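You operate a simulated robot arm through the tools that you are given. There is no shell and no other tool.

Carry out the task below with a simulated robot arm. There is one attempt and no reset: what you move stays moved.

## Task
Clamp the 3 mm sieve on the shaker and run it 10 minutes.
Fine: stand it on the yellow catch tray, lay the clamp plate on it, lock the red and the yellow knob, set the timer knob, press the green button and wait till it stops.

It is judged by the outcome, as a careful person would: the job done as asked, and still so three seconds after it is handed in. It fails if anything else is knocked over, pushed out of place, dropped, spilled or broken.

## Robot
A 7-joint arm with a two-finger parallel gripper, fixed in place. Base frame: the origin is at the foot of the arm, x ahead of it, y to its left, z up. Readings come in mm, degrees, newtons and seconds.
Its first joint turns from -166.0 to 166.0 degrees. Payload 4.4 kg.
Tool frame: the origin (TCP) lies between the finger pads and is the grasp point; the fingertips stand 23 mm ahead of it; z points along the fingers, y is the line along which they close. The gripper opens to 94 mm. The fingers are 38 mm wide and 10 mm thick; the gripper's body (54 by 96 mm) begins 39 mm behind the TCP.
Orientation is that of the tool frame in the base frame, as a unit quaternion [w, x, y, z]. With the fingers straight down and closing along the base's y, the tool's x points along the base's -x, its y along +y and its z along -z.

## Interface
- The arm moves only by the tool step_arm. Its arguments are lists of equal length, an entry for each row: "rotation": the turn, a rotation vector about the tool's x, y, z in degrees, a list of three; "offset": the shift along the tool's x, y, z in mm, a list of three; "gripper": the gripper command, from -1 (shut) to 1 (fully open), values between in proportion. In form: {"rotation": [[wx, wy, wz], ...], "offset": [[tx, ty, tz], ...], "gripper": [gripper, ...]}. A call has 1 to 20 rows; each row shifts and turns the commanded pose from where the row before left it, along the tool's axes as they then stand. A row lasts 0.2 s, in which the tool goes at most 50 mm and 8.6 degrees; a call with a longer step from one row to the next is refused whole, and so is a gripper value outside its range. A pose out of reach is approached as far as the arm can. The call stops where the force on the tool passes 40 N (or 10 N more than at its start, if that is more) or the arm is blocked; 0.2 s more then pass. The fingers move at their own pace (about 72 mm/s each) and stop on an object; they squeeze with about 40 N. The grip force told is the motor's: it shows also when the fingers shut on nothing. Time passes only in rows, and 0.2 s behind the last, so rows that do not move let the fingers close. It gives the time, the measured TCP pose, the force on the tool (base axes), the opening and the grip force at its end, in the units of the frame above (readings bear some noise), with the torque about the TCP (base axes, N m) and any sound that the robot's microphone picked up.
- Cameras (640 x 400 px; columns grow to the right, rows downward): "scene" is fixed at [45.3, -509.3, 1640.4]; the picture's right is [0.81, -0.59, 0.00], its down [-0.22, -0.31, -0.92] and it looks along [0.55, 0.75, -0.38] (base axes); focal length 338 px, centre (320, 200). "wrist" rides on the gripper at [86, 16, -74] in the tool frame; the picture's right is [-0.18, 0.98, 0.00], its down [-0.58, -0.11, -0.81] and it looks along [-0.79, -0.15, 0.59] (tool axes); focal length 243 px, centre (320, 200). There is no depth. A picture from a camera that has moved, and an enlarged one, comes with that camera's place and axes in the base frame and with its lens. The place of the scene camera against the robot may be out by one fixed shift of up to 18 mm in any direction.
- snapshot(camera): a new picture of that camera. It takes no simulated time.
- zoom(camera, box): a new picture of the part [left, top, right, bottom] of that camera's present view, enlarged. It takes no simulated time.
- job_done(): hands the job in; it is judged then, once.

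Nothing tells you positions but the pictures and the camera data. Unless the task says otherwise, let go and move clear before handing in.

The tools are called after "Request:" as name(argument=value, ...) on one line, values as JSON. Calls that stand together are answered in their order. step_arm: Moves the arm, as the interface text tells. Its arguments: {"type":"object","properties":{"rotation":{"type":"array","items":{"type":"array","items":{"type":"number"}}},"offset":{"type":"array","items":{"type":"array","items":{"type":"number"}}},"gripper":{"type":"array","items":{"type":"number"}}},"required":["rotation","offset","gripper"]} The other tools are called the same way: snapshot (camera) takes a picture; zoom (camera, box) takes an enlarged picture of a part of a camera's view; job_done () hands the job in.

At the start:

```text
time: 0.0
tool_pos: [753.8, 199.7, 1338.0]
tcp_rot: [0.001, 0.0, 1.0, 0.0]
contact_force: [-0.6, -0.6, -0.2]
moment: [-0.01, -0.02, -0.01]
grip_width: 94.0
grip_force: 0.0
```

scene: 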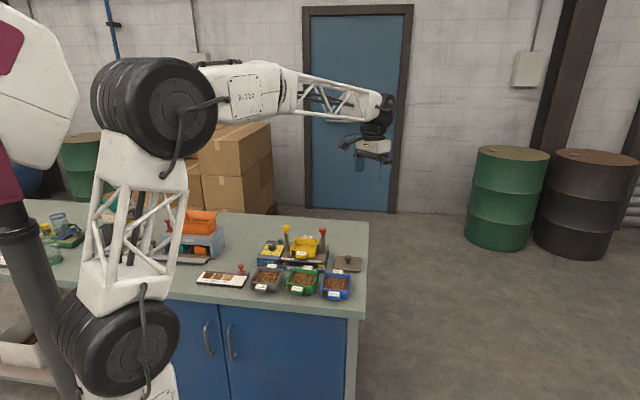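
wrist: 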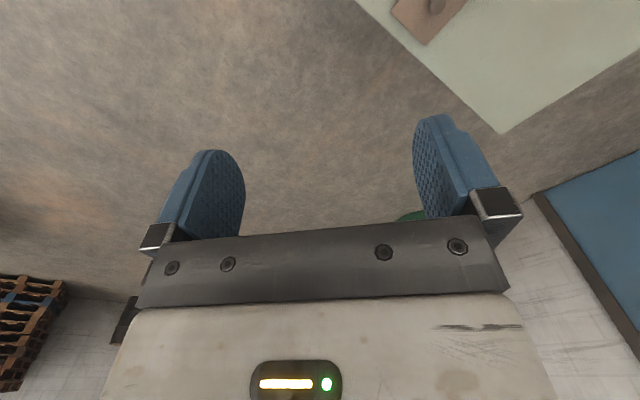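

I see a bench with a small shaker holding a yellow tray and two upright knobs, three sieves (grey, green, blue) in front of it, and a flat plate to the right. I'll zoom in to read the labels before moving anything.

Request:
zoom(camera="scene", box=[240, 220, 370, 301])

Request:
zoom(camera="scene", box=[180, 250, 260, 300])

Request:
zoom(camera="scene", box=[0, 190, 240, 300])

```text
4.92 times, centred on (305, 260) of scene
camera zoom: at [45.3, -509.3, 1640.4], right [0.81, -0.59, 0.0], down [-0.22, -0.31, -0.92], along [0.55, 0.75, -0.38], focal length 1662 px, centre (394, -98)
```

zoom: 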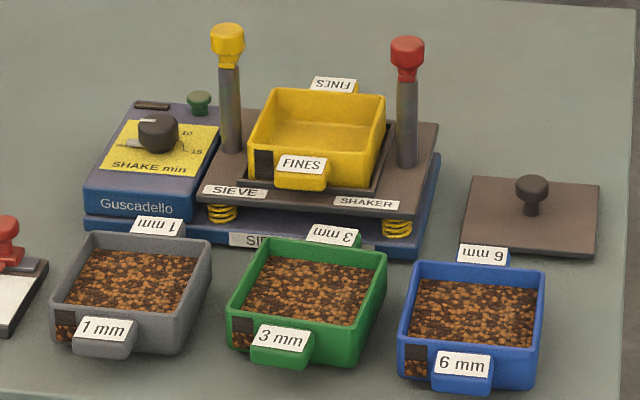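

```text
8.00 times, centred on (220, 275) of scene
camera zoom: at [45.3, -509.3, 1640.4], right [0.81, -0.59, 0.0], down [-0.22, -0.31, -0.92], along [0.55, 0.75, -0.38], focal length 2700 px, centre (1120, -400)
```

zoom: 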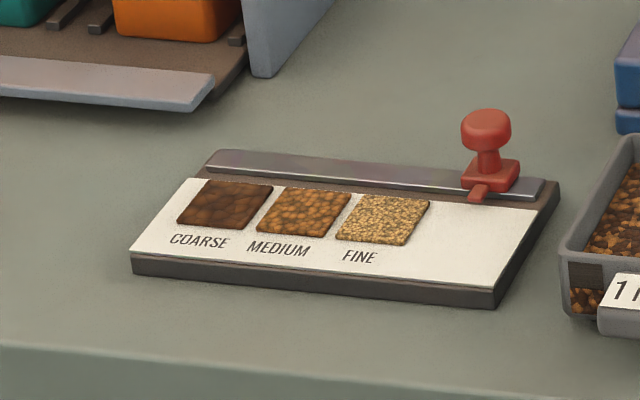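

```text
2.67 times, centred on (120, 245) of scene
camera zoom: at [45.3, -509.3, 1640.4], right [0.81, -0.59, 0.0], down [-0.22, -0.31, -0.92], along [0.55, 0.75, -0.38], focal length 900 px, centre (853, 80)
```

zoom: 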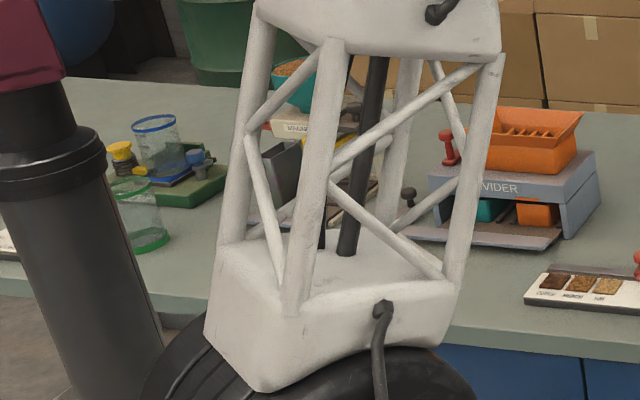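

The shaker stands near the back of the bench, with the green 3 mm sieve in the front row between the grey 1 mm and blue 6 mm ones. The bench appears to lie at about 45° to the base axes. I'll bring the wrist camera round to look at that area from above.

Request:
step_arm(rotation=[[0, 0, 0], [0, 0, 0], [0, 0, 0], [0, 0, 0], [0, 0, 0], [0, 0, 0], [0, 0, -7.5], [0, 0, -7.5], [0, 0, -7.5], [0, 0, -7.5], [0, 0, -7.5], [0, 0, -7.5]], offset=[[42, 20, 10], [42, 20, 10], [42, 20, 10], [42, 20, 10], [42, 20, 10], [42, 20, 10], [0, 0, 0], [0, 0, 0], [0, 0, 0], [0, 0, 0], [0, 0, 0], [0, 0, 0]], gripper=[1, 1, 1, 1, 1, 1, 1, 1, 1, 1, 1, 1])

Request:
snapshot(camera="wrist")

Request:
snapshot(camera="scene")

```text
time: 2.6
tool_pos: [503.2, 321.2, 1279.9]
tcp_rot: [0.0, -0.384, 0.923, 0.0]
contact_force: [-0.2, -0.7, -0.8]
moment: [-0.01, -0.01, 0.0]
grip_width: 94.0
grip_force: 0.0
```

```text
taken
camera wrist: at [431.1, 270.9, 1353.8], right [-0.57, 0.82, 0.0], down [0.49, 0.34, 0.81], along [0.66, 0.46, -0.59], focal length 243 px, centre (320, 200)
```

wrist: 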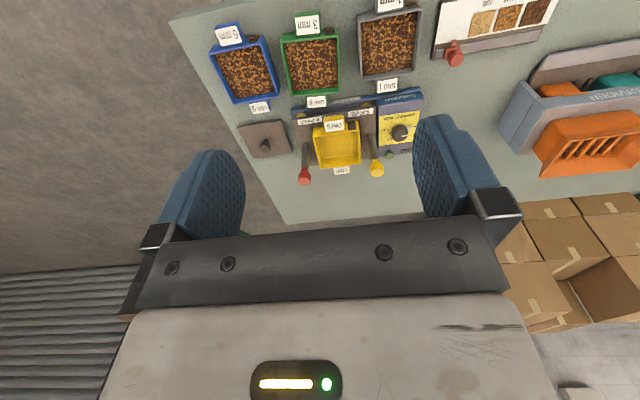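

```text
taken
```

scene: 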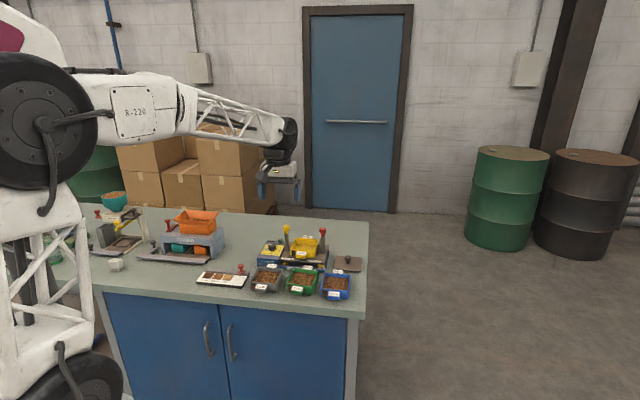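

The wrist camera now sees the whole work area, upside down. I'll zoom in to measure positions.

Request:
zoom(camera="wrist", box=[190, 0, 440, 156])

Request:
zoom(camera="wrist", box=[230, 90, 430, 215])

```text
2.56 times, centred on (315, 78) of wrist
camera zoom: at [431.1, 270.9, 1353.8], right [-0.57, 0.82, 0.0], down [0.49, 0.34, 0.81], along [0.66, 0.46, -0.59], focal length 621 px, centre (333, 512)
```

zoom: 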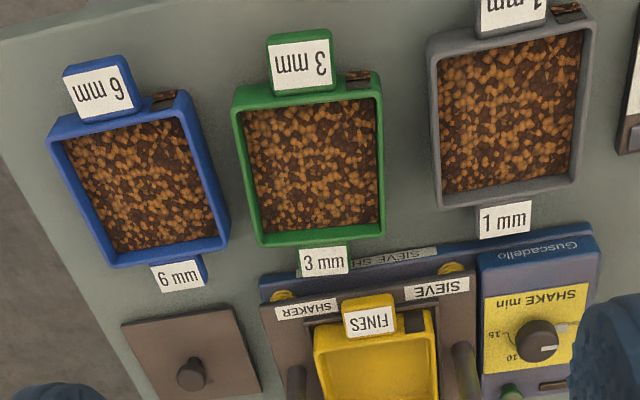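

```text
3.20 times, centred on (330, 152) of wrist
camera zoom: at [431.1, 270.9, 1353.8], right [-0.57, 0.82, 0.0], down [0.49, 0.34, 0.81], along [0.66, 0.46, -0.59], focal length 776 px, centre (288, 352)
```

zoom: 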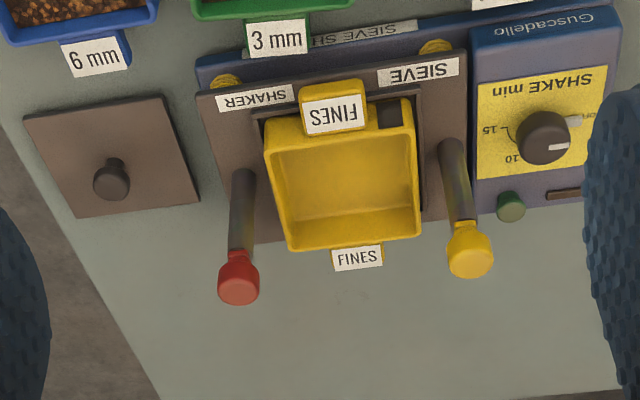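

The work area is about 850–950 mm up in the base frame, and the sieve is roughly 97 x 111 mm with tabs front and back. I'll go lower to see the posts, knobs and tabs in detail, and to get parallax for the heights.

Request:
step_arm(rotation=[[0, 0, 0], [0, 0, 0], [0, 0, 0], [0, 0, 0]], offset=[[0, 0, 40], [0, 0, 40], [0, 0, 40], [0, 0, 40]], gripper=[1, 1, 1, 1])

Request:
snapshot(camera="wrist")

Request:
zoom(camera="wrist", box=[220, 100, 440, 238])

Request:
zoom(camera="wrist", box=[170, 0, 430, 162])

```text
time: 3.6
tool_pos: [501.1, 318.8, 1120.6]
tcp_rot: [0.001, -0.383, 0.924, 0.0]
contact_force: [0.4, 0.1, -0.1]
moment: [-0.03, 0.01, 0.0]
grip_width: 94.2
grip_force: 0.1
```

```text
taken
camera wrist: at [429.6, 270.1, 1194.7], right [-0.56, 0.83, 0.0], down [0.49, 0.33, 0.81], along [0.67, 0.46, -0.59], focal length 243 px, centre (320, 200)
```

wrist: 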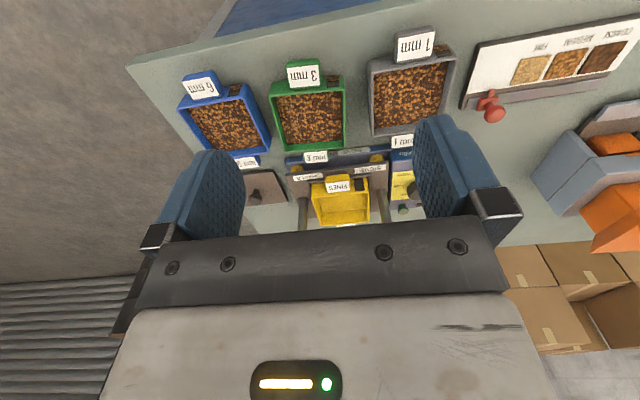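

```text
2.90 times, centred on (330, 169) of wrist
camera zoom: at [429.6, 270.1, 1194.7], right [-0.56, 0.83, 0.0], down [0.49, 0.33, 0.81], along [0.67, 0.46, -0.59], focal length 703 px, centre (291, 290)
```

zoom: 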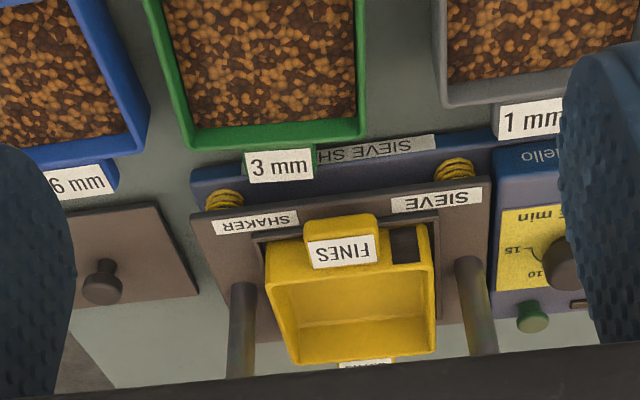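

```text
2.46 times, centred on (300, 81) of wrist
camera zoom: at [429.6, 270.1, 1194.7], right [-0.56, 0.83, 0.0], down [0.49, 0.33, 0.81], along [0.67, 0.46, -0.59], focal length 597 px, centre (369, 493)
```

zoom: 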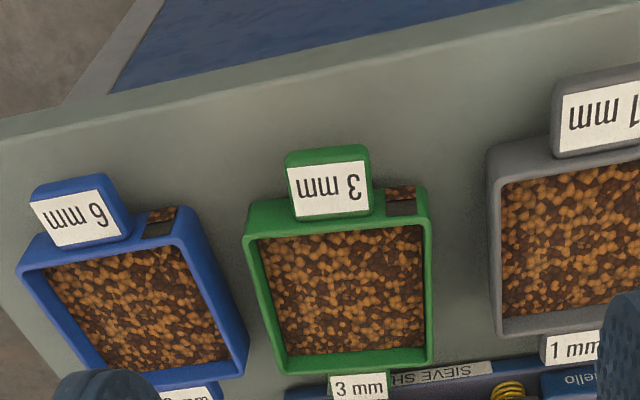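

I'll zoom further on the green sieve's tab, the posts and the plate to measure them.

Request:
zoom(camera="wrist", box=[256, 50, 366, 119])

Request:
zoom(camera="wrist", box=[266, 100, 376, 169])

Request:
zoom(camera="scene", box=[255, 220, 335, 270])

Request:
zoom(camera="scene", box=[275, 260, 339, 300])

```text
5.80 times, centred on (311, 84) of wrist
camera zoom: at [429.6, 270.1, 1194.7], right [-0.56, 0.83, 0.0], down [0.49, 0.33, 0.81], along [0.67, 0.46, -0.59], focal length 1406 px, centre (372, 870)
```

zoom: 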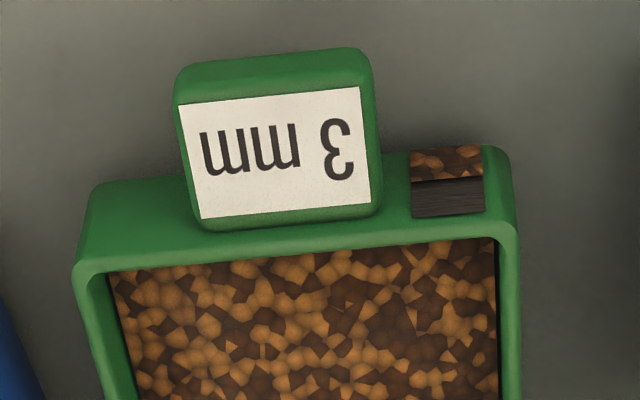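

```text
5.80 times, centred on (321, 134) of wrist
camera zoom: at [429.6, 270.1, 1194.7], right [-0.56, 0.83, 0.0], down [0.49, 0.33, 0.81], along [0.67, 0.46, -0.59], focal length 1406 px, centre (314, 580)
```

zoom: 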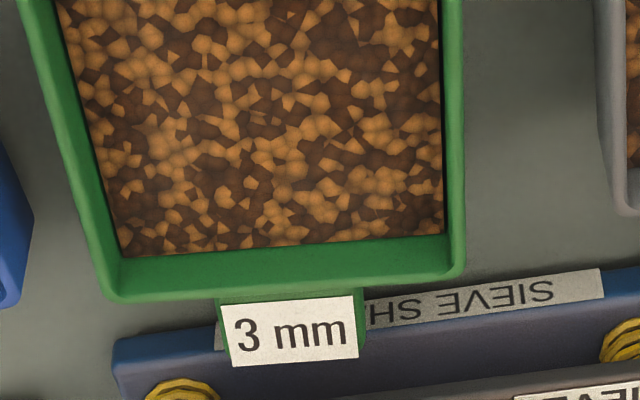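

```text
8.00 times, centred on (295, 245) of scene
camera zoom: at [45.3, -509.3, 1640.4], right [0.81, -0.59, 0.0], down [-0.22, -0.31, -0.92], along [0.55, 0.75, -0.38], focal length 2700 px, centre (520, -160)
```

zoom: 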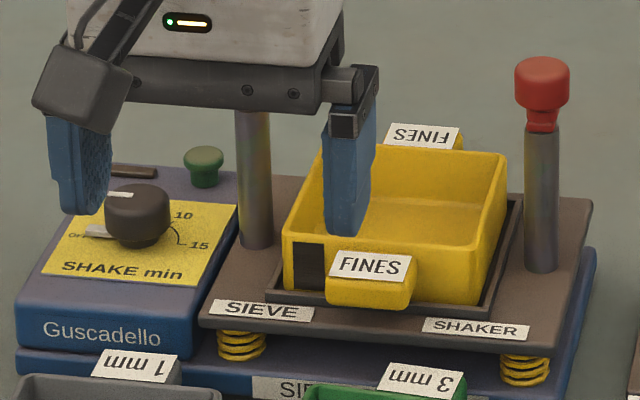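

```text
10.00 times, centred on (307, 280) of scene
camera zoom: at [45.3, -509.3, 1640.4], right [0.81, -0.59, 0.0], down [-0.22, -0.31, -0.92], along [0.55, 0.75, -0.38], focal length 3376 px, centre (450, -600)
```

zoom: 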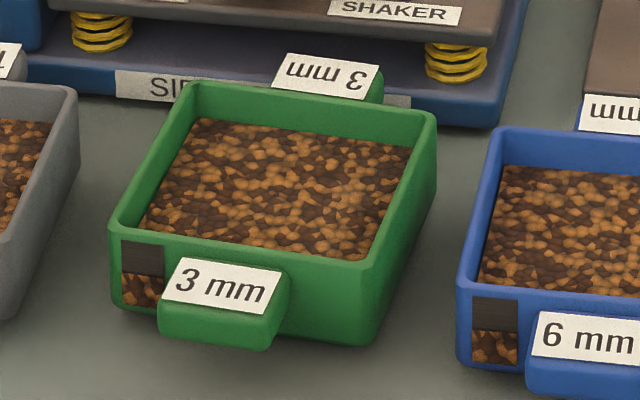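

The green sieve's rim is about 98 mm square at z≈896, centred near (618, 384) and yawed about 39°. That is too wide for the jaws, so I'll take it by its front tab, which is about 45 mm wide. I'll move above that tab and align the yaw for a close look.

Request:
step_arm(rotation=[[0, 0, 0], [0, 0, 0], [0, 0, 0], [0, 0, 6], [0, 0, 0]], offset=[[-15.8, -9.7, 36], [-15.8, -9.7, 36], [-15.8, -9.7, 36], [0, 0, 0], [0, 0, 0]], gripper=[1, 1, 1, 1, 1])

Request:
snapshot(camera="wrist")

Request:
zoom(camera="wrist", box=[230, 20, 430, 145])

Request:
zoom(camera="wrist", box=[240, 120, 420, 232])

```text
time: 4.8
tool_pos: [556.9, 332.0, 1009.2]
tcp_rot: [0.0, -0.334, 0.943, 0.0]
contact_force: [0.3, -0.1, 0.1]
moment: [0.0, 0.01, -0.01]
grip_width: 94.1
grip_force: 0.0
```

```text
taken
camera wrist: at [480.4, 290.5, 1084.2], right [-0.47, 0.88, 0.0], down [0.52, 0.28, 0.81], along [0.71, 0.38, -0.59], focal length 243 px, centre (320, 200)
```

wrist: 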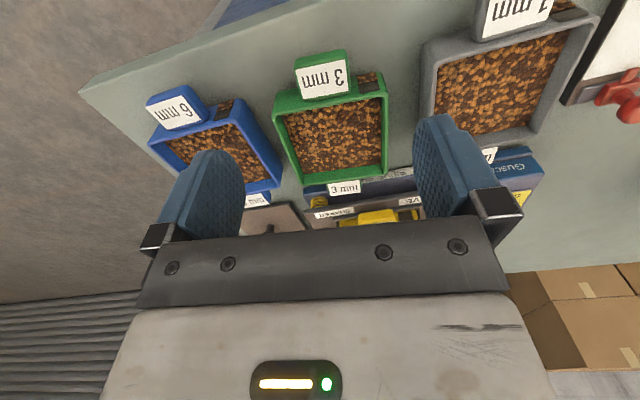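

```text
3.20 times, centred on (330, 82) of wrist
camera zoom: at [480.4, 290.5, 1084.2], right [-0.47, 0.88, 0.0], down [0.52, 0.28, 0.81], along [0.71, 0.38, -0.59], focal length 776 px, centre (288, 576)
```

zoom: 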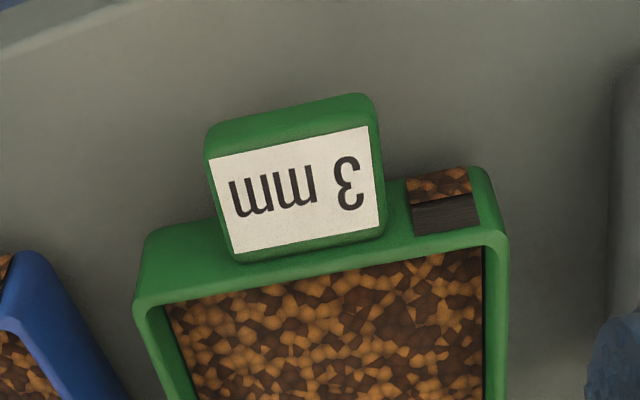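

```text
3.56 times, centred on (330, 176) of wrist
camera zoom: at [480.4, 290.5, 1084.2], right [-0.47, 0.88, 0.0], down [0.52, 0.28, 0.81], along [0.71, 0.38, -0.59], focal length 863 px, centre (284, 285)
```

zoom: 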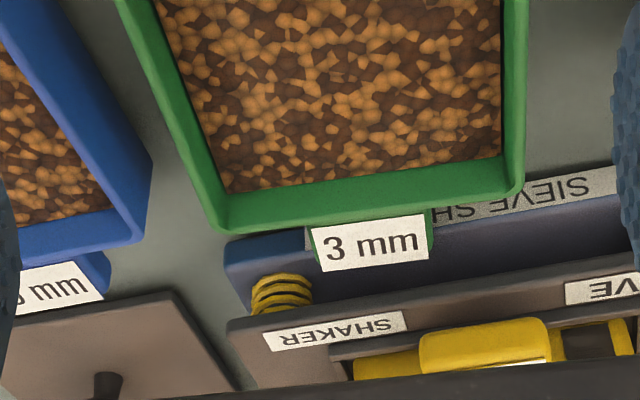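

Two views agree on the sieve corners to within about 2 mm: its centre is (619, 385), yaw 39°, rim z≈896. The front tab is centred about 23 mm out from the wall, near (565, 338). I'll descend partway above the tab and check.

Request:
step_arm(rotation=[[0, 0, 0], [0, 0, 0], [0, 0, 0], [0, 0, 0]], offset=[[-5, -0.3, 30], [-4.8, -0.3, 30], [0, 0, 25], [0, 0, 0]], gripper=[0.6, 0.6, 0.6, 0.6])

Request:
snapshot(camera="wrist")

Request:
zoom(camera="wrist", box=[220, 40, 420, 165])

Request:
zoom(camera="scene", box=[255, 240, 335, 290])

```text
time: 5.8
tool_pos: [565.0, 341.9, 926.8]
tcp_rot: [0.001, -0.334, 0.942, 0.0]
contact_force: [-1.2, -1.9, 10.1]
moment: [0.06, -0.1, -0.04]
grip_width: 75.2
grip_force: 0.1
```

```text
taken
camera wrist: at [488.9, 299.6, 1001.1], right [-0.48, 0.88, 0.0], down [0.52, 0.28, 0.81], along [0.71, 0.38, -0.59], focal length 243 px, centre (320, 200)
```

wrist: 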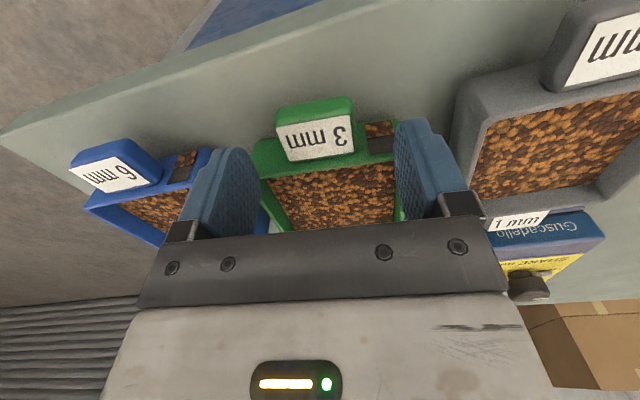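

```text
3.20 times, centred on (320, 102) of wrist
camera zoom: at [488.9, 299.6, 1001.1], right [-0.48, 0.88, 0.0], down [0.52, 0.28, 0.81], along [0.71, 0.38, -0.59], focal length 776 px, centre (320, 512)
```

zoom: 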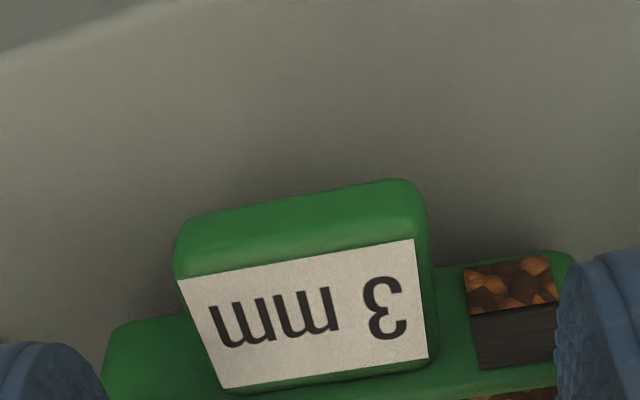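

```text
8.00 times, centred on (295, 265) of scene
camera zoom: at [45.3, -509.3, 1640.4], right [0.81, -0.59, 0.0], down [-0.22, -0.31, -0.92], along [0.55, 0.75, -0.38], focal length 2700 px, centre (520, -320)
```

zoom: 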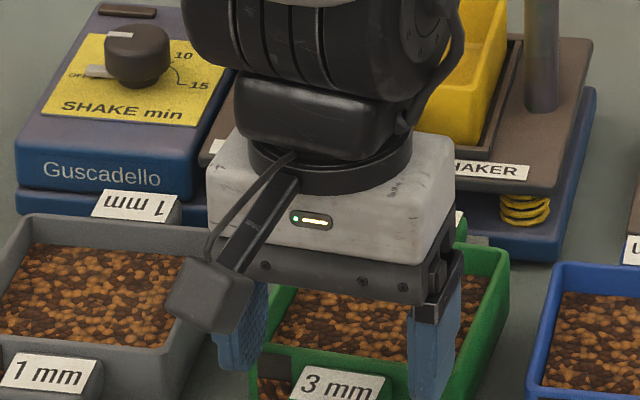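

A light 10 N contact shows the fingertips touched the sieve's front rim, so the rim is nearer z≈903 and a few mm closer than I estimated. I'll lift and back off 8.5 mm to clear the wall, then check.

Request:
step_arm(rotation=[[0, 0, 0], [0, 0, 0], [0, 0, 0]], offset=[[0, 0, -12], [8.5, 0, 0], [0, 0, 0]], gripper=[0.6, 0.6, 0.6])

Request:
snapshot(camera="wrist")

Request:
zoom(camera="wrist", box=[220, 60, 420, 185])

```text
time: 6.6
tool_pos: [558.7, 335.0, 938.0]
tcp_rot: [0.001, -0.334, 0.943, 0.0]
contact_force: [0.1, 0.6, -0.3]
moment: [-0.03, -0.01, 0.01]
grip_width: 75.4
grip_force: 0.1
```

```text
taken
camera wrist: at [482.6, 293.4, 1012.3], right [-0.48, 0.88, 0.0], down [0.52, 0.28, 0.81], along [0.71, 0.38, -0.59], focal length 243 px, centre (320, 200)
```

wrist: 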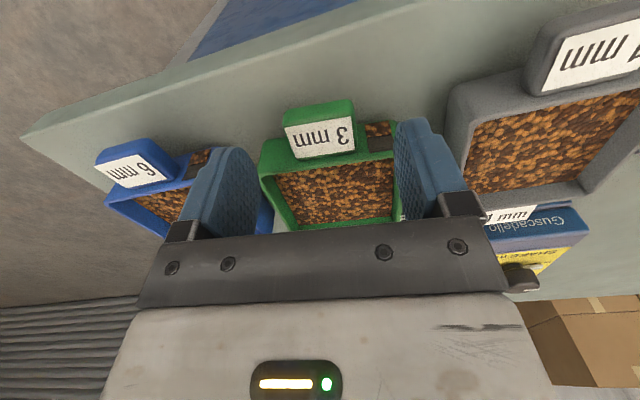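

```text
3.20 times, centred on (320, 122) of wrist
camera zoom: at [482.6, 293.4, 1012.3], right [-0.48, 0.88, 0.0], down [0.52, 0.28, 0.81], along [0.71, 0.38, -0.59], focal length 776 px, centre (320, 448)
```

zoom: 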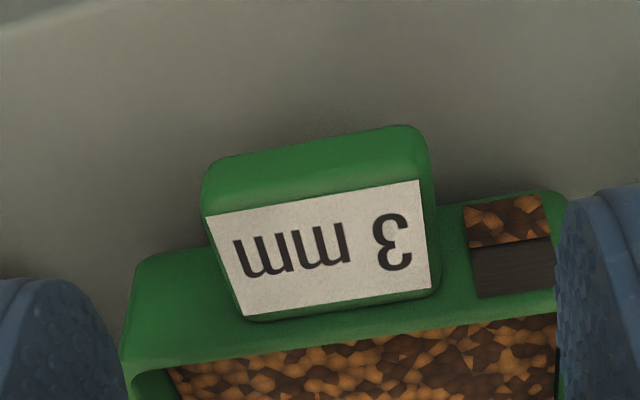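

The fingers now clear the rim and straddle the tab. I'll descend in small stages and watch the force.

Request:
step_arm(rotation=[[0, 0, 0], [0, 0, 0], [0, 0, 0], [0, 0, 0]], offset=[[0, 0, 12], [0, 0, 12], [0, 0, 8], [0, 0, 0]], gripper=[0.6, 0.6, 0.6, 0.6])

Request:
zoom(camera="wrist", box=[200, 80, 440, 230])

Request:
zoom(camera="scene", box=[265, 255, 345, 305])

```text
time: 7.6
tool_pos: [557.8, 333.7, 904.6]
tcp_rot: [0.0, -0.334, 0.943, 0.001]
contact_force: [0.2, 0.2, 0.4]
moment: [-0.04, 0.0, 0.0]
grip_width: 75.1
grip_force: 0.0
```

```text
2.67 times, centred on (320, 155) of wrist
camera zoom: at [482.0, 291.5, 978.5], right [-0.48, 0.88, 0.0], down [0.52, 0.28, 0.81], along [0.71, 0.38, -0.59], focal length 647 px, centre (320, 320)
```

zoom: 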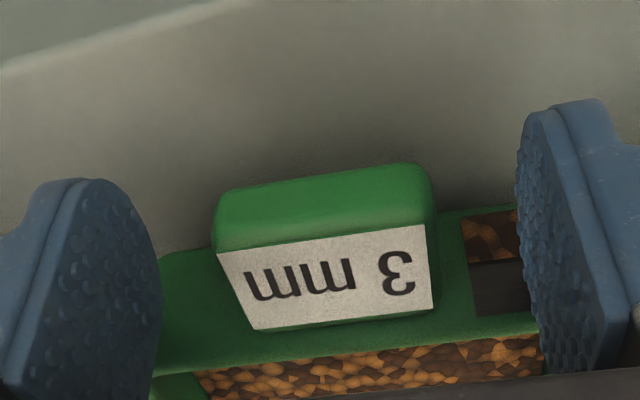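

```text
8.00 times, centred on (305, 280) of scene
camera zoom: at [45.3, -509.3, 1640.4], right [0.81, -0.59, 0.0], down [-0.22, -0.31, -0.92], along [0.55, 0.75, -0.38], focal length 2700 px, centre (440, -440)
```

zoom: 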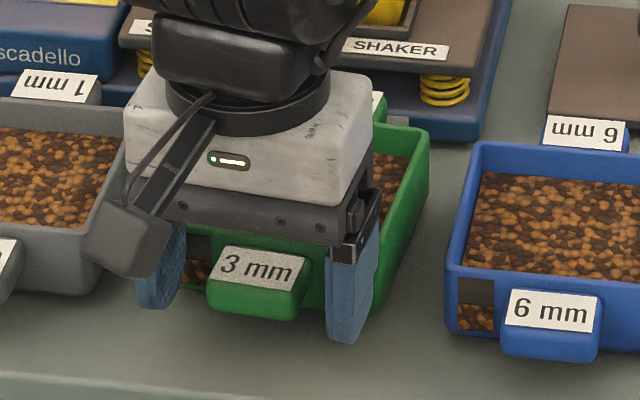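

The fingers straddle the tab cleanly with no contact. I'll go down another 14 mm and close gently on it.

Request:
step_arm(rotation=[[0, 0, 0], [0, 0, 0], [0, 0, 0]], offset=[[0, 0, 7], [0, 0, 7], [0, 0, 0]], gripper=[0.6, 0.6, 0.6])

Request:
zoom(camera="wrist", box=[200, 80, 440, 230])

Request:
zoom(camera="scene", box=[265, 255, 345, 305])

```text
time: 8.4
tool_pos: [557.5, 333.1, 891.0]
tcp_rot: [0.001, -0.335, 0.942, 0.0]
contact_force: [-0.2, -0.2, 0.2]
moment: [-0.01, 0.04, -0.01]
grip_width: 75.1
grip_force: 0.0
```

```text
2.67 times, centred on (320, 155) of wrist
camera zoom: at [481.5, 292.1, 965.0], right [-0.48, 0.88, 0.0], down [0.52, 0.28, 0.81], along [0.71, 0.38, -0.59], focal length 647 px, centre (320, 320)
```

zoom: 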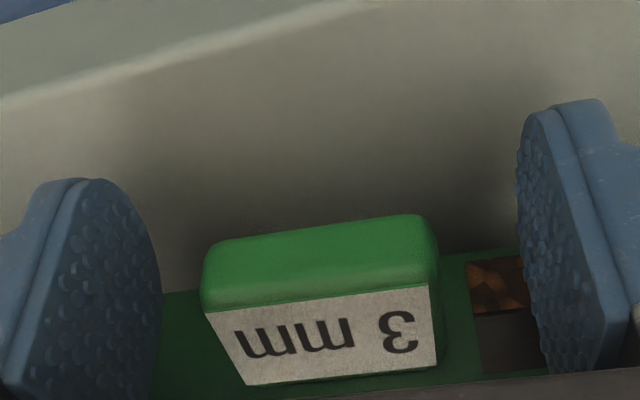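

```text
8.00 times, centred on (305, 280) of scene
camera zoom: at [45.3, -509.3, 1640.4], right [0.81, -0.59, 0.0], down [-0.22, -0.31, -0.92], along [0.55, 0.75, -0.38], focal length 2700 px, centre (440, -440)
```

zoom: 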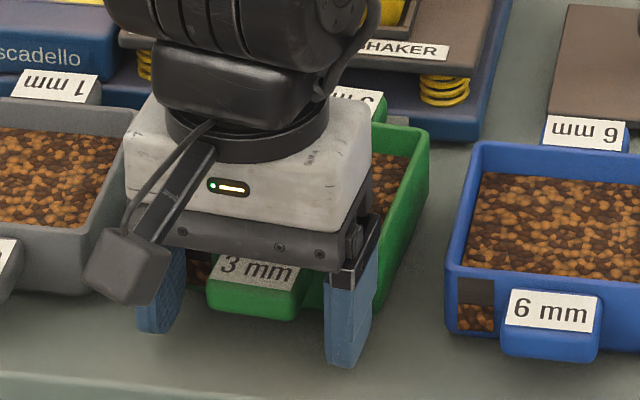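

The tab sits at pad height between the fingers. I'll close on it now.

Request:
step_arm(rotation=[[0, 0, 0], [0, 0, 0], [0, 0, 0], [0, 0, 0]], offset=[[0, 0, 0], [0, 0, 0], [0, 0, 0], [0, 0, 0]], gripper=[0.2, -0.2, -1, -1])

Request:
zoom(camera="wrist", box=[200, 80, 440, 230])

Request:
zoom(camera="scene", box=[265, 255, 345, 305])

```text
time: 9.4
tool_pos: [557.5, 333.1, 891.2]
tcp_rot: [0.0, -0.334, 0.943, 0.0]
contact_force: [-0.1, -0.5, 0.5]
moment: [-0.01, -0.03, -0.03]
grip_width: 41.6
grip_force: 40.0
```

```text
2.67 times, centred on (320, 155) of wrist
camera zoom: at [481.5, 292.0, 965.0], right [-0.48, 0.88, 0.0], down [0.52, 0.28, 0.81], along [0.71, 0.38, -0.59], focal length 647 px, centre (320, 320)
```

zoom: 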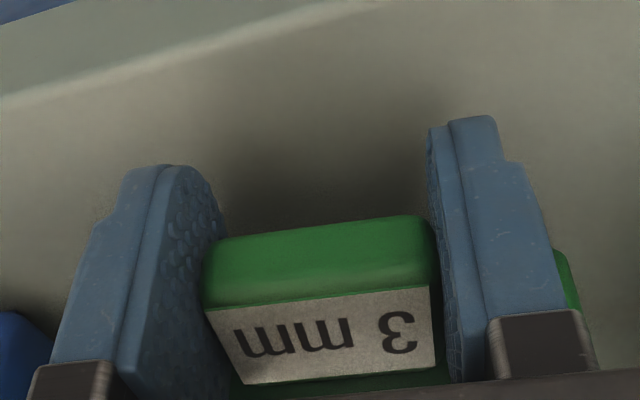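

```text
8.00 times, centred on (305, 280) of scene
camera zoom: at [45.3, -509.3, 1640.4], right [0.81, -0.59, 0.0], down [-0.22, -0.31, -0.92], along [0.55, 0.75, -0.38], focal length 2700 px, centre (440, -440)
```

zoom: 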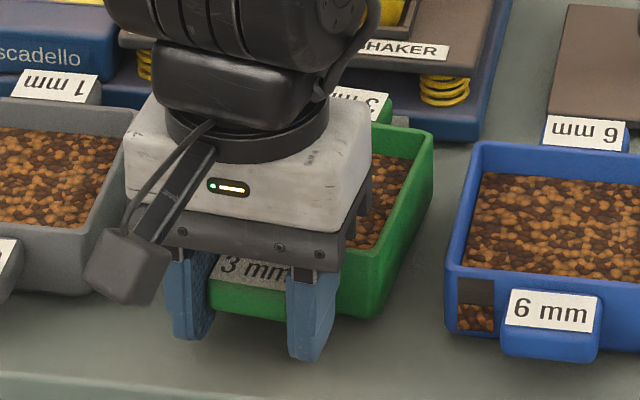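

The grip on the tab is firm (41.6 mm, 40 N). Once I carry the sieve it will block the wrist camera, so I'll let go first and take precise views of the tray, posts and dial.

Request:
step_arm(rotation=[[0, 0, 0], [0, 0, 0], [0, 0, 0], [0, 0, 0], [0, 0, 0], [0, 0, 0], [0, 0, 0], [0, 0, -4.5], [0, 0, 0], [0, 0, 0]], offset=[[0, 0, 0], [0, 0, 0], [0, 0, -15], [0, 0, -20], [0, 0, -40], [0, 0, -45], [0, 0, -45], [0, 0, -35], [-30, 0, 0], [0, 0, 0]], gripper=[0.2, 0.6, 0.6, 0.6, 1, 1, 1, 1, 1, 1])

Request:
snapshot(camera="wrist")

Request:
zoom(camera="scene", box=[265, 255, 345, 305])

```text
time: 11.6
tool_pos: [578.7, 354.9, 1090.5]
tcp_rot: [0.0, -0.37, 0.929, 0.0]
contact_force: [0.5, -0.3, 0.9]
moment: [0.02, 0.05, 0.01]
grip_width: 93.7
grip_force: 0.0
```

```text
taken
camera wrist: at [506.2, 306.4, 1165.4], right [-0.54, 0.84, 0.0], down [0.5, 0.32, 0.81], along [0.68, 0.44, -0.59], focal length 243 px, centre (320, 200)
```

wrist: 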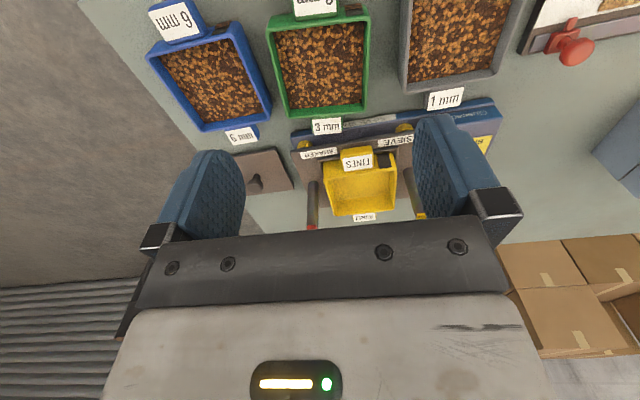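

```text
8.00 times, centred on (305, 280) of scene
camera zoom: at [45.3, -509.3, 1640.4], right [0.81, -0.59, 0.0], down [-0.22, -0.31, -0.92], along [0.55, 0.75, -0.38], focal length 2700 px, centre (440, -440)
```

zoom: 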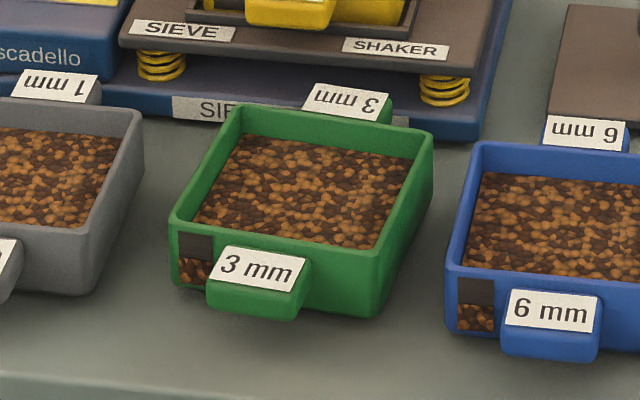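

The sieve is back where it stood, undisturbed. I'll move over the shaker at a safe height to view the tray and posts close up.

Request:
step_arm(rotation=[[0, 0, 0], [0, 0, 0], [0, 0, 0], [0, 0, 0], [0, 0, 0]], offset=[[-36.3, 5.2, 0], [-36.3, 5.2, 0], [-36.3, 5.2, 0], [-36.3, 5.2, 0], [0, 0, 0]], gripper=[1, 1, 1, 1, 1])

Request:
snapshot(camera="wrist")

Request:
zoom(camera="wrist", box=[230, 60, 430, 185])

Request:
zoom(camera="wrist", box=[180, 0, 480, 187])

```text
time: 12.8
tool_pos: [667.6, 468.0, 1093.3]
tcp_rot: [0.001, -0.371, 0.929, 0.0]
contact_force: [0.4, 0.0, -0.1]
moment: [-0.01, 0.01, 0.02]
grip_width: 93.9
grip_force: 0.0
```

```text
taken
camera wrist: at [594.9, 420.6, 1166.8], right [-0.54, 0.84, 0.0], down [0.5, 0.32, 0.81], along [0.68, 0.44, -0.59], focal length 243 px, centre (320, 200)
```

wrist: 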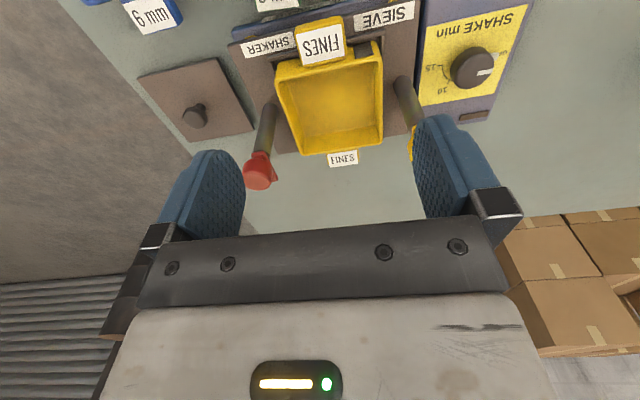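

```text
3.20 times, centred on (330, 122) of wrist
camera zoom: at [594.9, 420.6, 1166.8], right [-0.54, 0.84, 0.0], down [0.5, 0.32, 0.81], along [0.68, 0.44, -0.59], focal length 776 px, centre (288, 448)
```

zoom: 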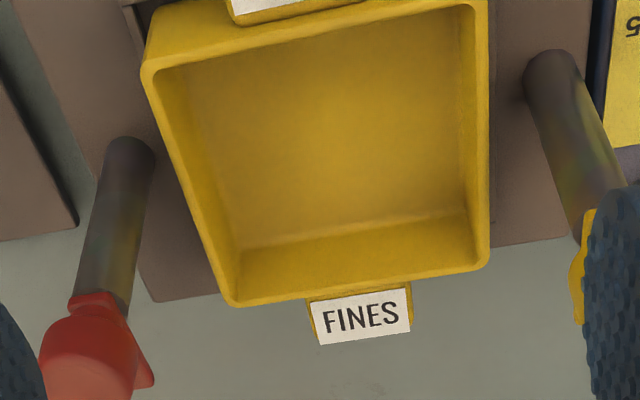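

```text
2.13 times, centred on (330, 94) of wrist
camera zoom: at [594.9, 420.6, 1166.8], right [-0.54, 0.84, 0.0], down [0.5, 0.32, 0.81], along [0.68, 0.44, -0.59], focal length 518 px, centre (299, 427)
```

zoom: 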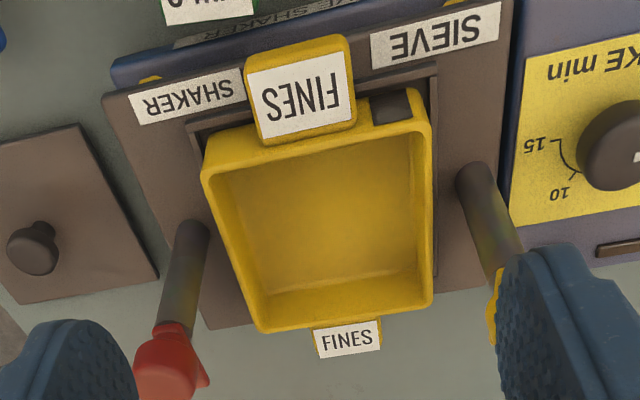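

The tray is about 97 mm wide, centred near (715, 517) and yawed about 44.5°, with its rim at z≈944. I'll check the base shape of the sieve and how the post knobs are built.

Request:
zoom(camera="scene", box=[282, 265, 322, 290])

Request:
zoom(camera="scene", box=[280, 220, 330, 251])

Request:
zoom(camera="wrist", box=[230, 120, 330, 182])

Request:
zoom(camera="wrist", box=[410, 0, 530, 75])

```text
16.00 times, centred on (302, 278) of scene
camera zoom: at [45.3, -509.3, 1640.4], right [0.81, -0.59, 0.0], down [-0.22, -0.31, -0.92], along [0.55, 0.75, -0.38], focal length 5401 px, centre (608, -1040)
```

zoom: 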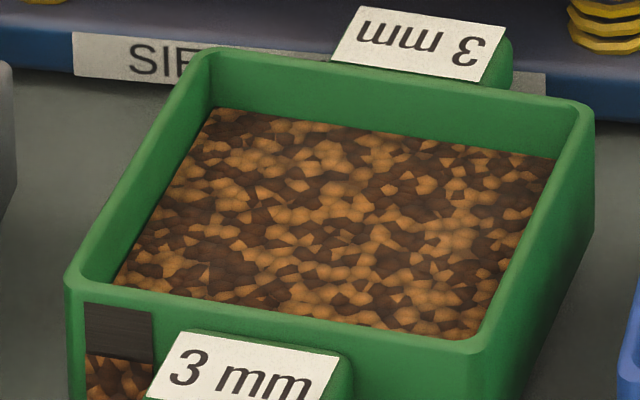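

```text
12.80 times, centred on (305, 236) of scene
camera zoom: at [45.3, -509.3, 1640.4], right [0.81, -0.59, 0.0], down [-0.22, -0.31, -0.92], along [0.55, 0.75, -0.38], focal length 4321 px, centre (512, -254)
```

zoom: 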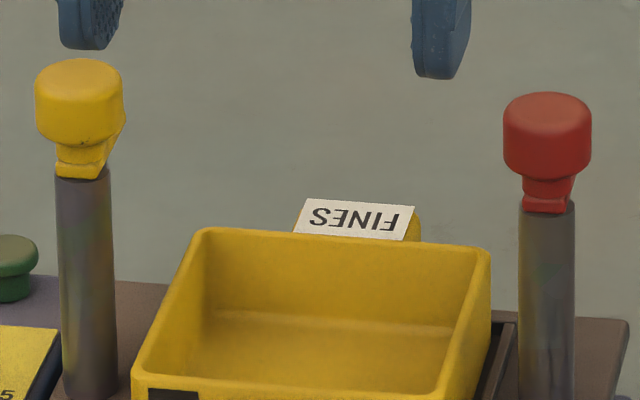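

```text
6.40 times, centred on (280, 151) of wrist
camera zoom: at [594.9, 420.6, 1166.8], right [-0.54, 0.84, 0.0], down [0.5, 0.32, 0.81], along [0.68, 0.44, -0.59], focal length 1553 px, centre (576, 514)
```

zoom: 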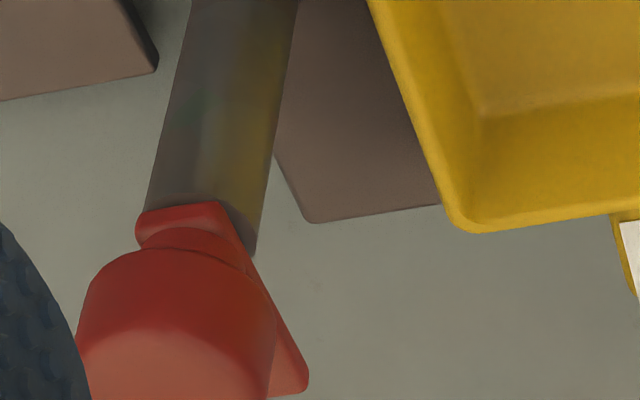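

```text
5.33 times, centred on (470, 38) of wrist
camera zoom: at [594.9, 420.6, 1166.8], right [-0.54, 0.84, 0.0], down [0.5, 0.32, 0.81], along [0.68, 0.44, -0.59], focal length 1294 px, centre (-480, 1067)
```

zoom: 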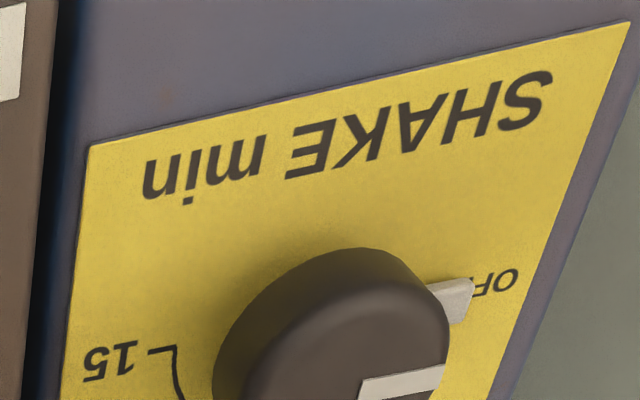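

The knobs are caps about 25 mm across, each with a clamping lug beneath that points to the rear. The posts stand 78 mm either side of the tray centre, so there is room for the sieve between them. I'll go back to the tab, gripping 6 mm higher this time.

Request:
step_arm(rotation=[[0, 0, 0], [0, 0, 0], [0, 0, 0], [0, 0, 0], [0, 0, 0], [0, 0, 4.5], [0, 0, 0], [0, 0, 0], [0, 0, 0], [0, 0, 0]], offset=[[36.3, -5.2, 0], [36.3, -5.2, 0], [36.3, -5.2, 0], [36.3, -5.2, 0], [30, 0, 0], [0, 0, 0], [0, 0, 40], [0, 0, 40], [0, 0, 40], [0, 0, 30]], gripper=[1, 1, 1, 0.6, 0.6, 0.6, 0.6, 0.6, 0.6, 0.6])

Request:
zoom(camera="wrist", box=[200, 60, 440, 210])

```text
time: 15.0
tool_pos: [558.3, 334.5, 942.2]
tcp_rot: [0.0, -0.334, 0.942, 0.0]
contact_force: [0.0, 0.1, -0.1]
moment: [-0.02, -0.03, 0.02]
grip_width: 75.2
grip_force: 0.1
```

```text
2.67 times, centred on (320, 135) of wrist
camera zoom: at [481.5, 292.1, 1015.6], right [-0.48, 0.88, 0.0], down [0.52, 0.28, 0.81], along [0.71, 0.38, -0.59], focal length 647 px, centre (320, 373)
```

zoom: 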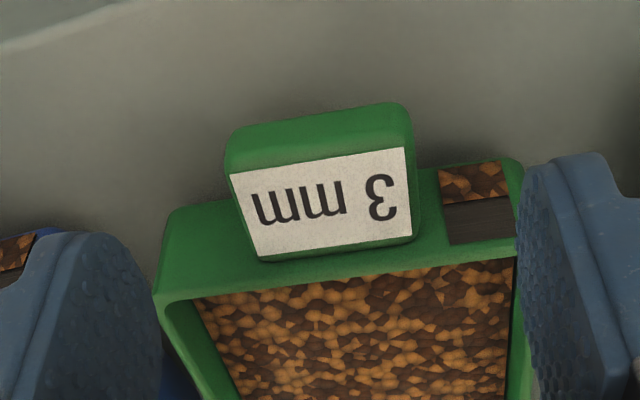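

The fingers line up with the tab. There is room to sit about 4 mm closer to the wall for a better hold, so I'll do that while descending and then grip.

Request:
step_arm(rotation=[[0, 0, 0], [0, 0, 0], [0, 0, 0], [0, 0, 0], [0, 0, 0], [0, 0, 0]], offset=[[-4, 0, 0], [0, 0, 14], [0, 0, 12], [0, 0, 10], [0, 0, 8], [0, 0, 0]], gripper=[0.6, 0.6, 0.6, 0.6, 0.6, 0.6])

Request:
zoom(camera="wrist", box=[200, 80, 440, 230])

```text
time: 16.4
tool_pos: [561.8, 336.9, 897.0]
tcp_rot: [0.001, -0.334, 0.943, 0.0]
contact_force: [-0.3, -0.5, 0.5]
moment: [0.01, -0.02, 0.01]
grip_width: 75.4
grip_force: 0.1
```

```text
2.67 times, centred on (320, 155) of wrist
camera zoom: at [484.7, 295.1, 972.0], right [-0.48, 0.88, 0.0], down [0.52, 0.28, 0.81], along [0.71, 0.38, -0.59], focal length 647 px, centre (320, 320)
```

zoom: 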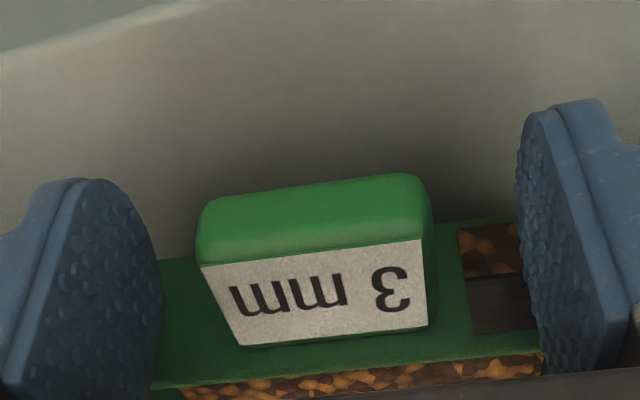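

No contact so far and the tab sits well inside the pads. I'll close and lift a few millimetres to feel the weight.

Request:
step_arm(rotation=[[0, 0, 0], [0, 0, 0], [0, 0, 0], [0, 0, 0], [0, 0, 0], [0, 0, 0], [0, 0, 0]], offset=[[0, 0, 0], [0, 0, 0], [0, 0, 0], [0, 0, 0], [0, 0, -4], [0, 0, -4], [0, 0, 0]], gripper=[0.2, -0.2, -1, -1, -1, -1, -1])

Request:
zoom(camera="wrist", box=[200, 80, 440, 230])

Request:
zoom(camera="scene", box=[265, 255, 345, 305])

```text
time: 18.0
tool_pos: [560.3, 335.8, 905.3]
tcp_rot: [0.0, -0.334, 0.943, 0.0]
contact_force: [-0.2, -0.3, -0.7]
moment: [-0.08, 0.05, -0.01]
grip_width: 41.5
grip_force: 39.4
```

```text
2.67 times, centred on (320, 155) of wrist
camera zoom: at [484.9, 293.9, 980.0], right [-0.48, 0.88, 0.0], down [0.52, 0.28, 0.81], along [0.71, 0.38, -0.59], focal length 647 px, centre (320, 320)
```

zoom: 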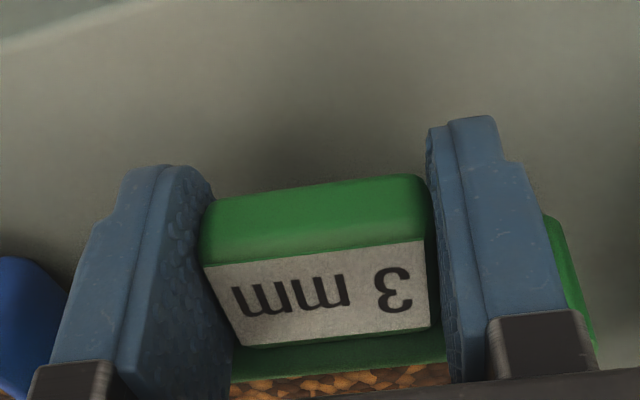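

```text
8.00 times, centred on (305, 280) of scene
camera zoom: at [45.3, -509.3, 1640.4], right [0.81, -0.59, 0.0], down [-0.22, -0.31, -0.92], along [0.55, 0.75, -0.38], focal length 2700 px, centre (440, -440)
```

zoom: 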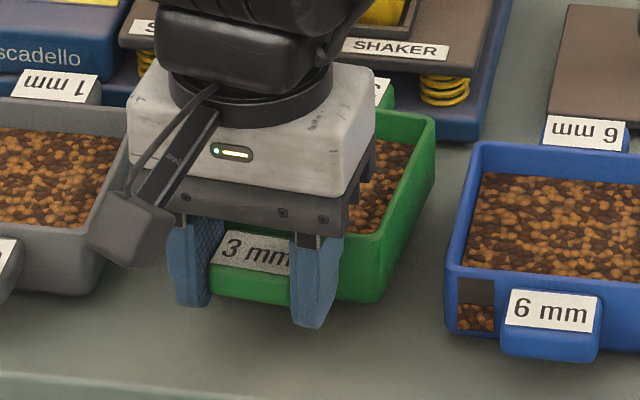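

The sieve is light, about 0.1 kg, and came up level. I'll raise it slowly to clear the shaker and turn it to the tray's angle.

Request:
step_arm(rotation=[[0, 0, 0], [0, 0, 0], [0, 0, 0], [0, 0, 0], [0, 0, 0], [0, 0, 0], [0, 0, 0], [0, 0, 0], [0, 0, 0], [0, 0, 0], [0, 0, -1.7], [0, 0, -1.7], [0, 0, -1.7], [0, 0, 0]], offset=[[0, 0, -6], [0, 0, -10], [0, 0, -12], [0, 0, -12], [0, 0, -12], [0, 0, -12], [0, 0, -12], [0, 0, -12], [0, 0, -10], [0, 0, -6], [0, 0, 0], [0, 0, 0], [0, 0, 0], [0, 0, 0]], gripper=[-1, -1, -1, -1, -1, -1, -1, -1, -1, -1, -1, -1, -1, -1])

Request:
snapshot(camera="wrist")

Request:
zoom(camera="scene", box=[255, 225, 345, 281])

```text
time: 21.0
tool_pos: [561.5, 335.8, 1009.7]
tcp_rot: [0.0, -0.375, 0.927, 0.0]
contact_force: [-1.0, -0.1, -0.6]
moment: [-0.06, 0.08, -0.02]
grip_width: 41.0
grip_force: 40.1
```

```text
taken
camera wrist: at [488.6, 287.8, 1084.4], right [-0.55, 0.83, 0.0], down [0.49, 0.33, 0.81], along [0.67, 0.45, -0.59], focal length 243 px, centre (320, 200)
```

wrist: 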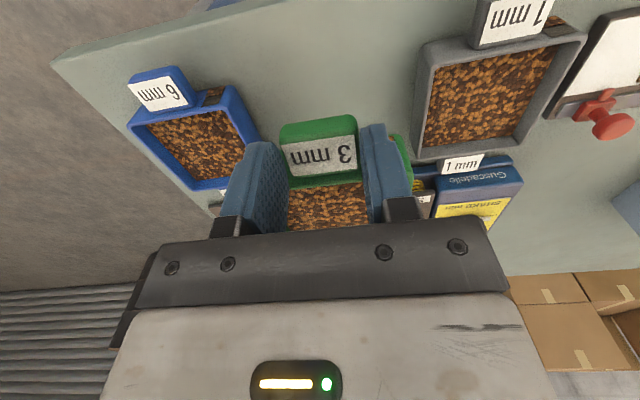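

```text
7.11 times, centred on (300, 253) of scene
camera zoom: at [45.3, -509.3, 1640.4], right [0.81, -0.59, 0.0], down [-0.22, -0.31, -0.92], along [0.55, 0.75, -0.38], focal length 2400 px, centre (462, -177)
```

zoom: 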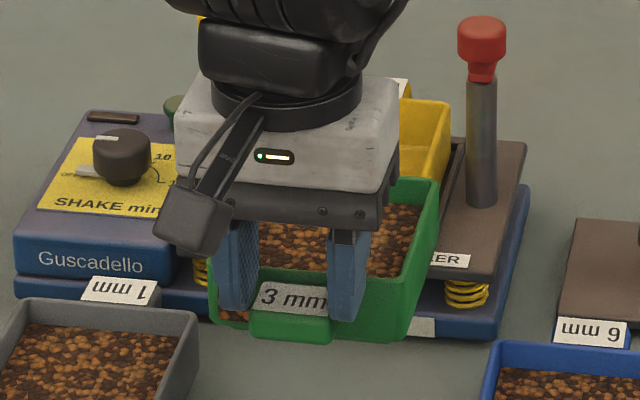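

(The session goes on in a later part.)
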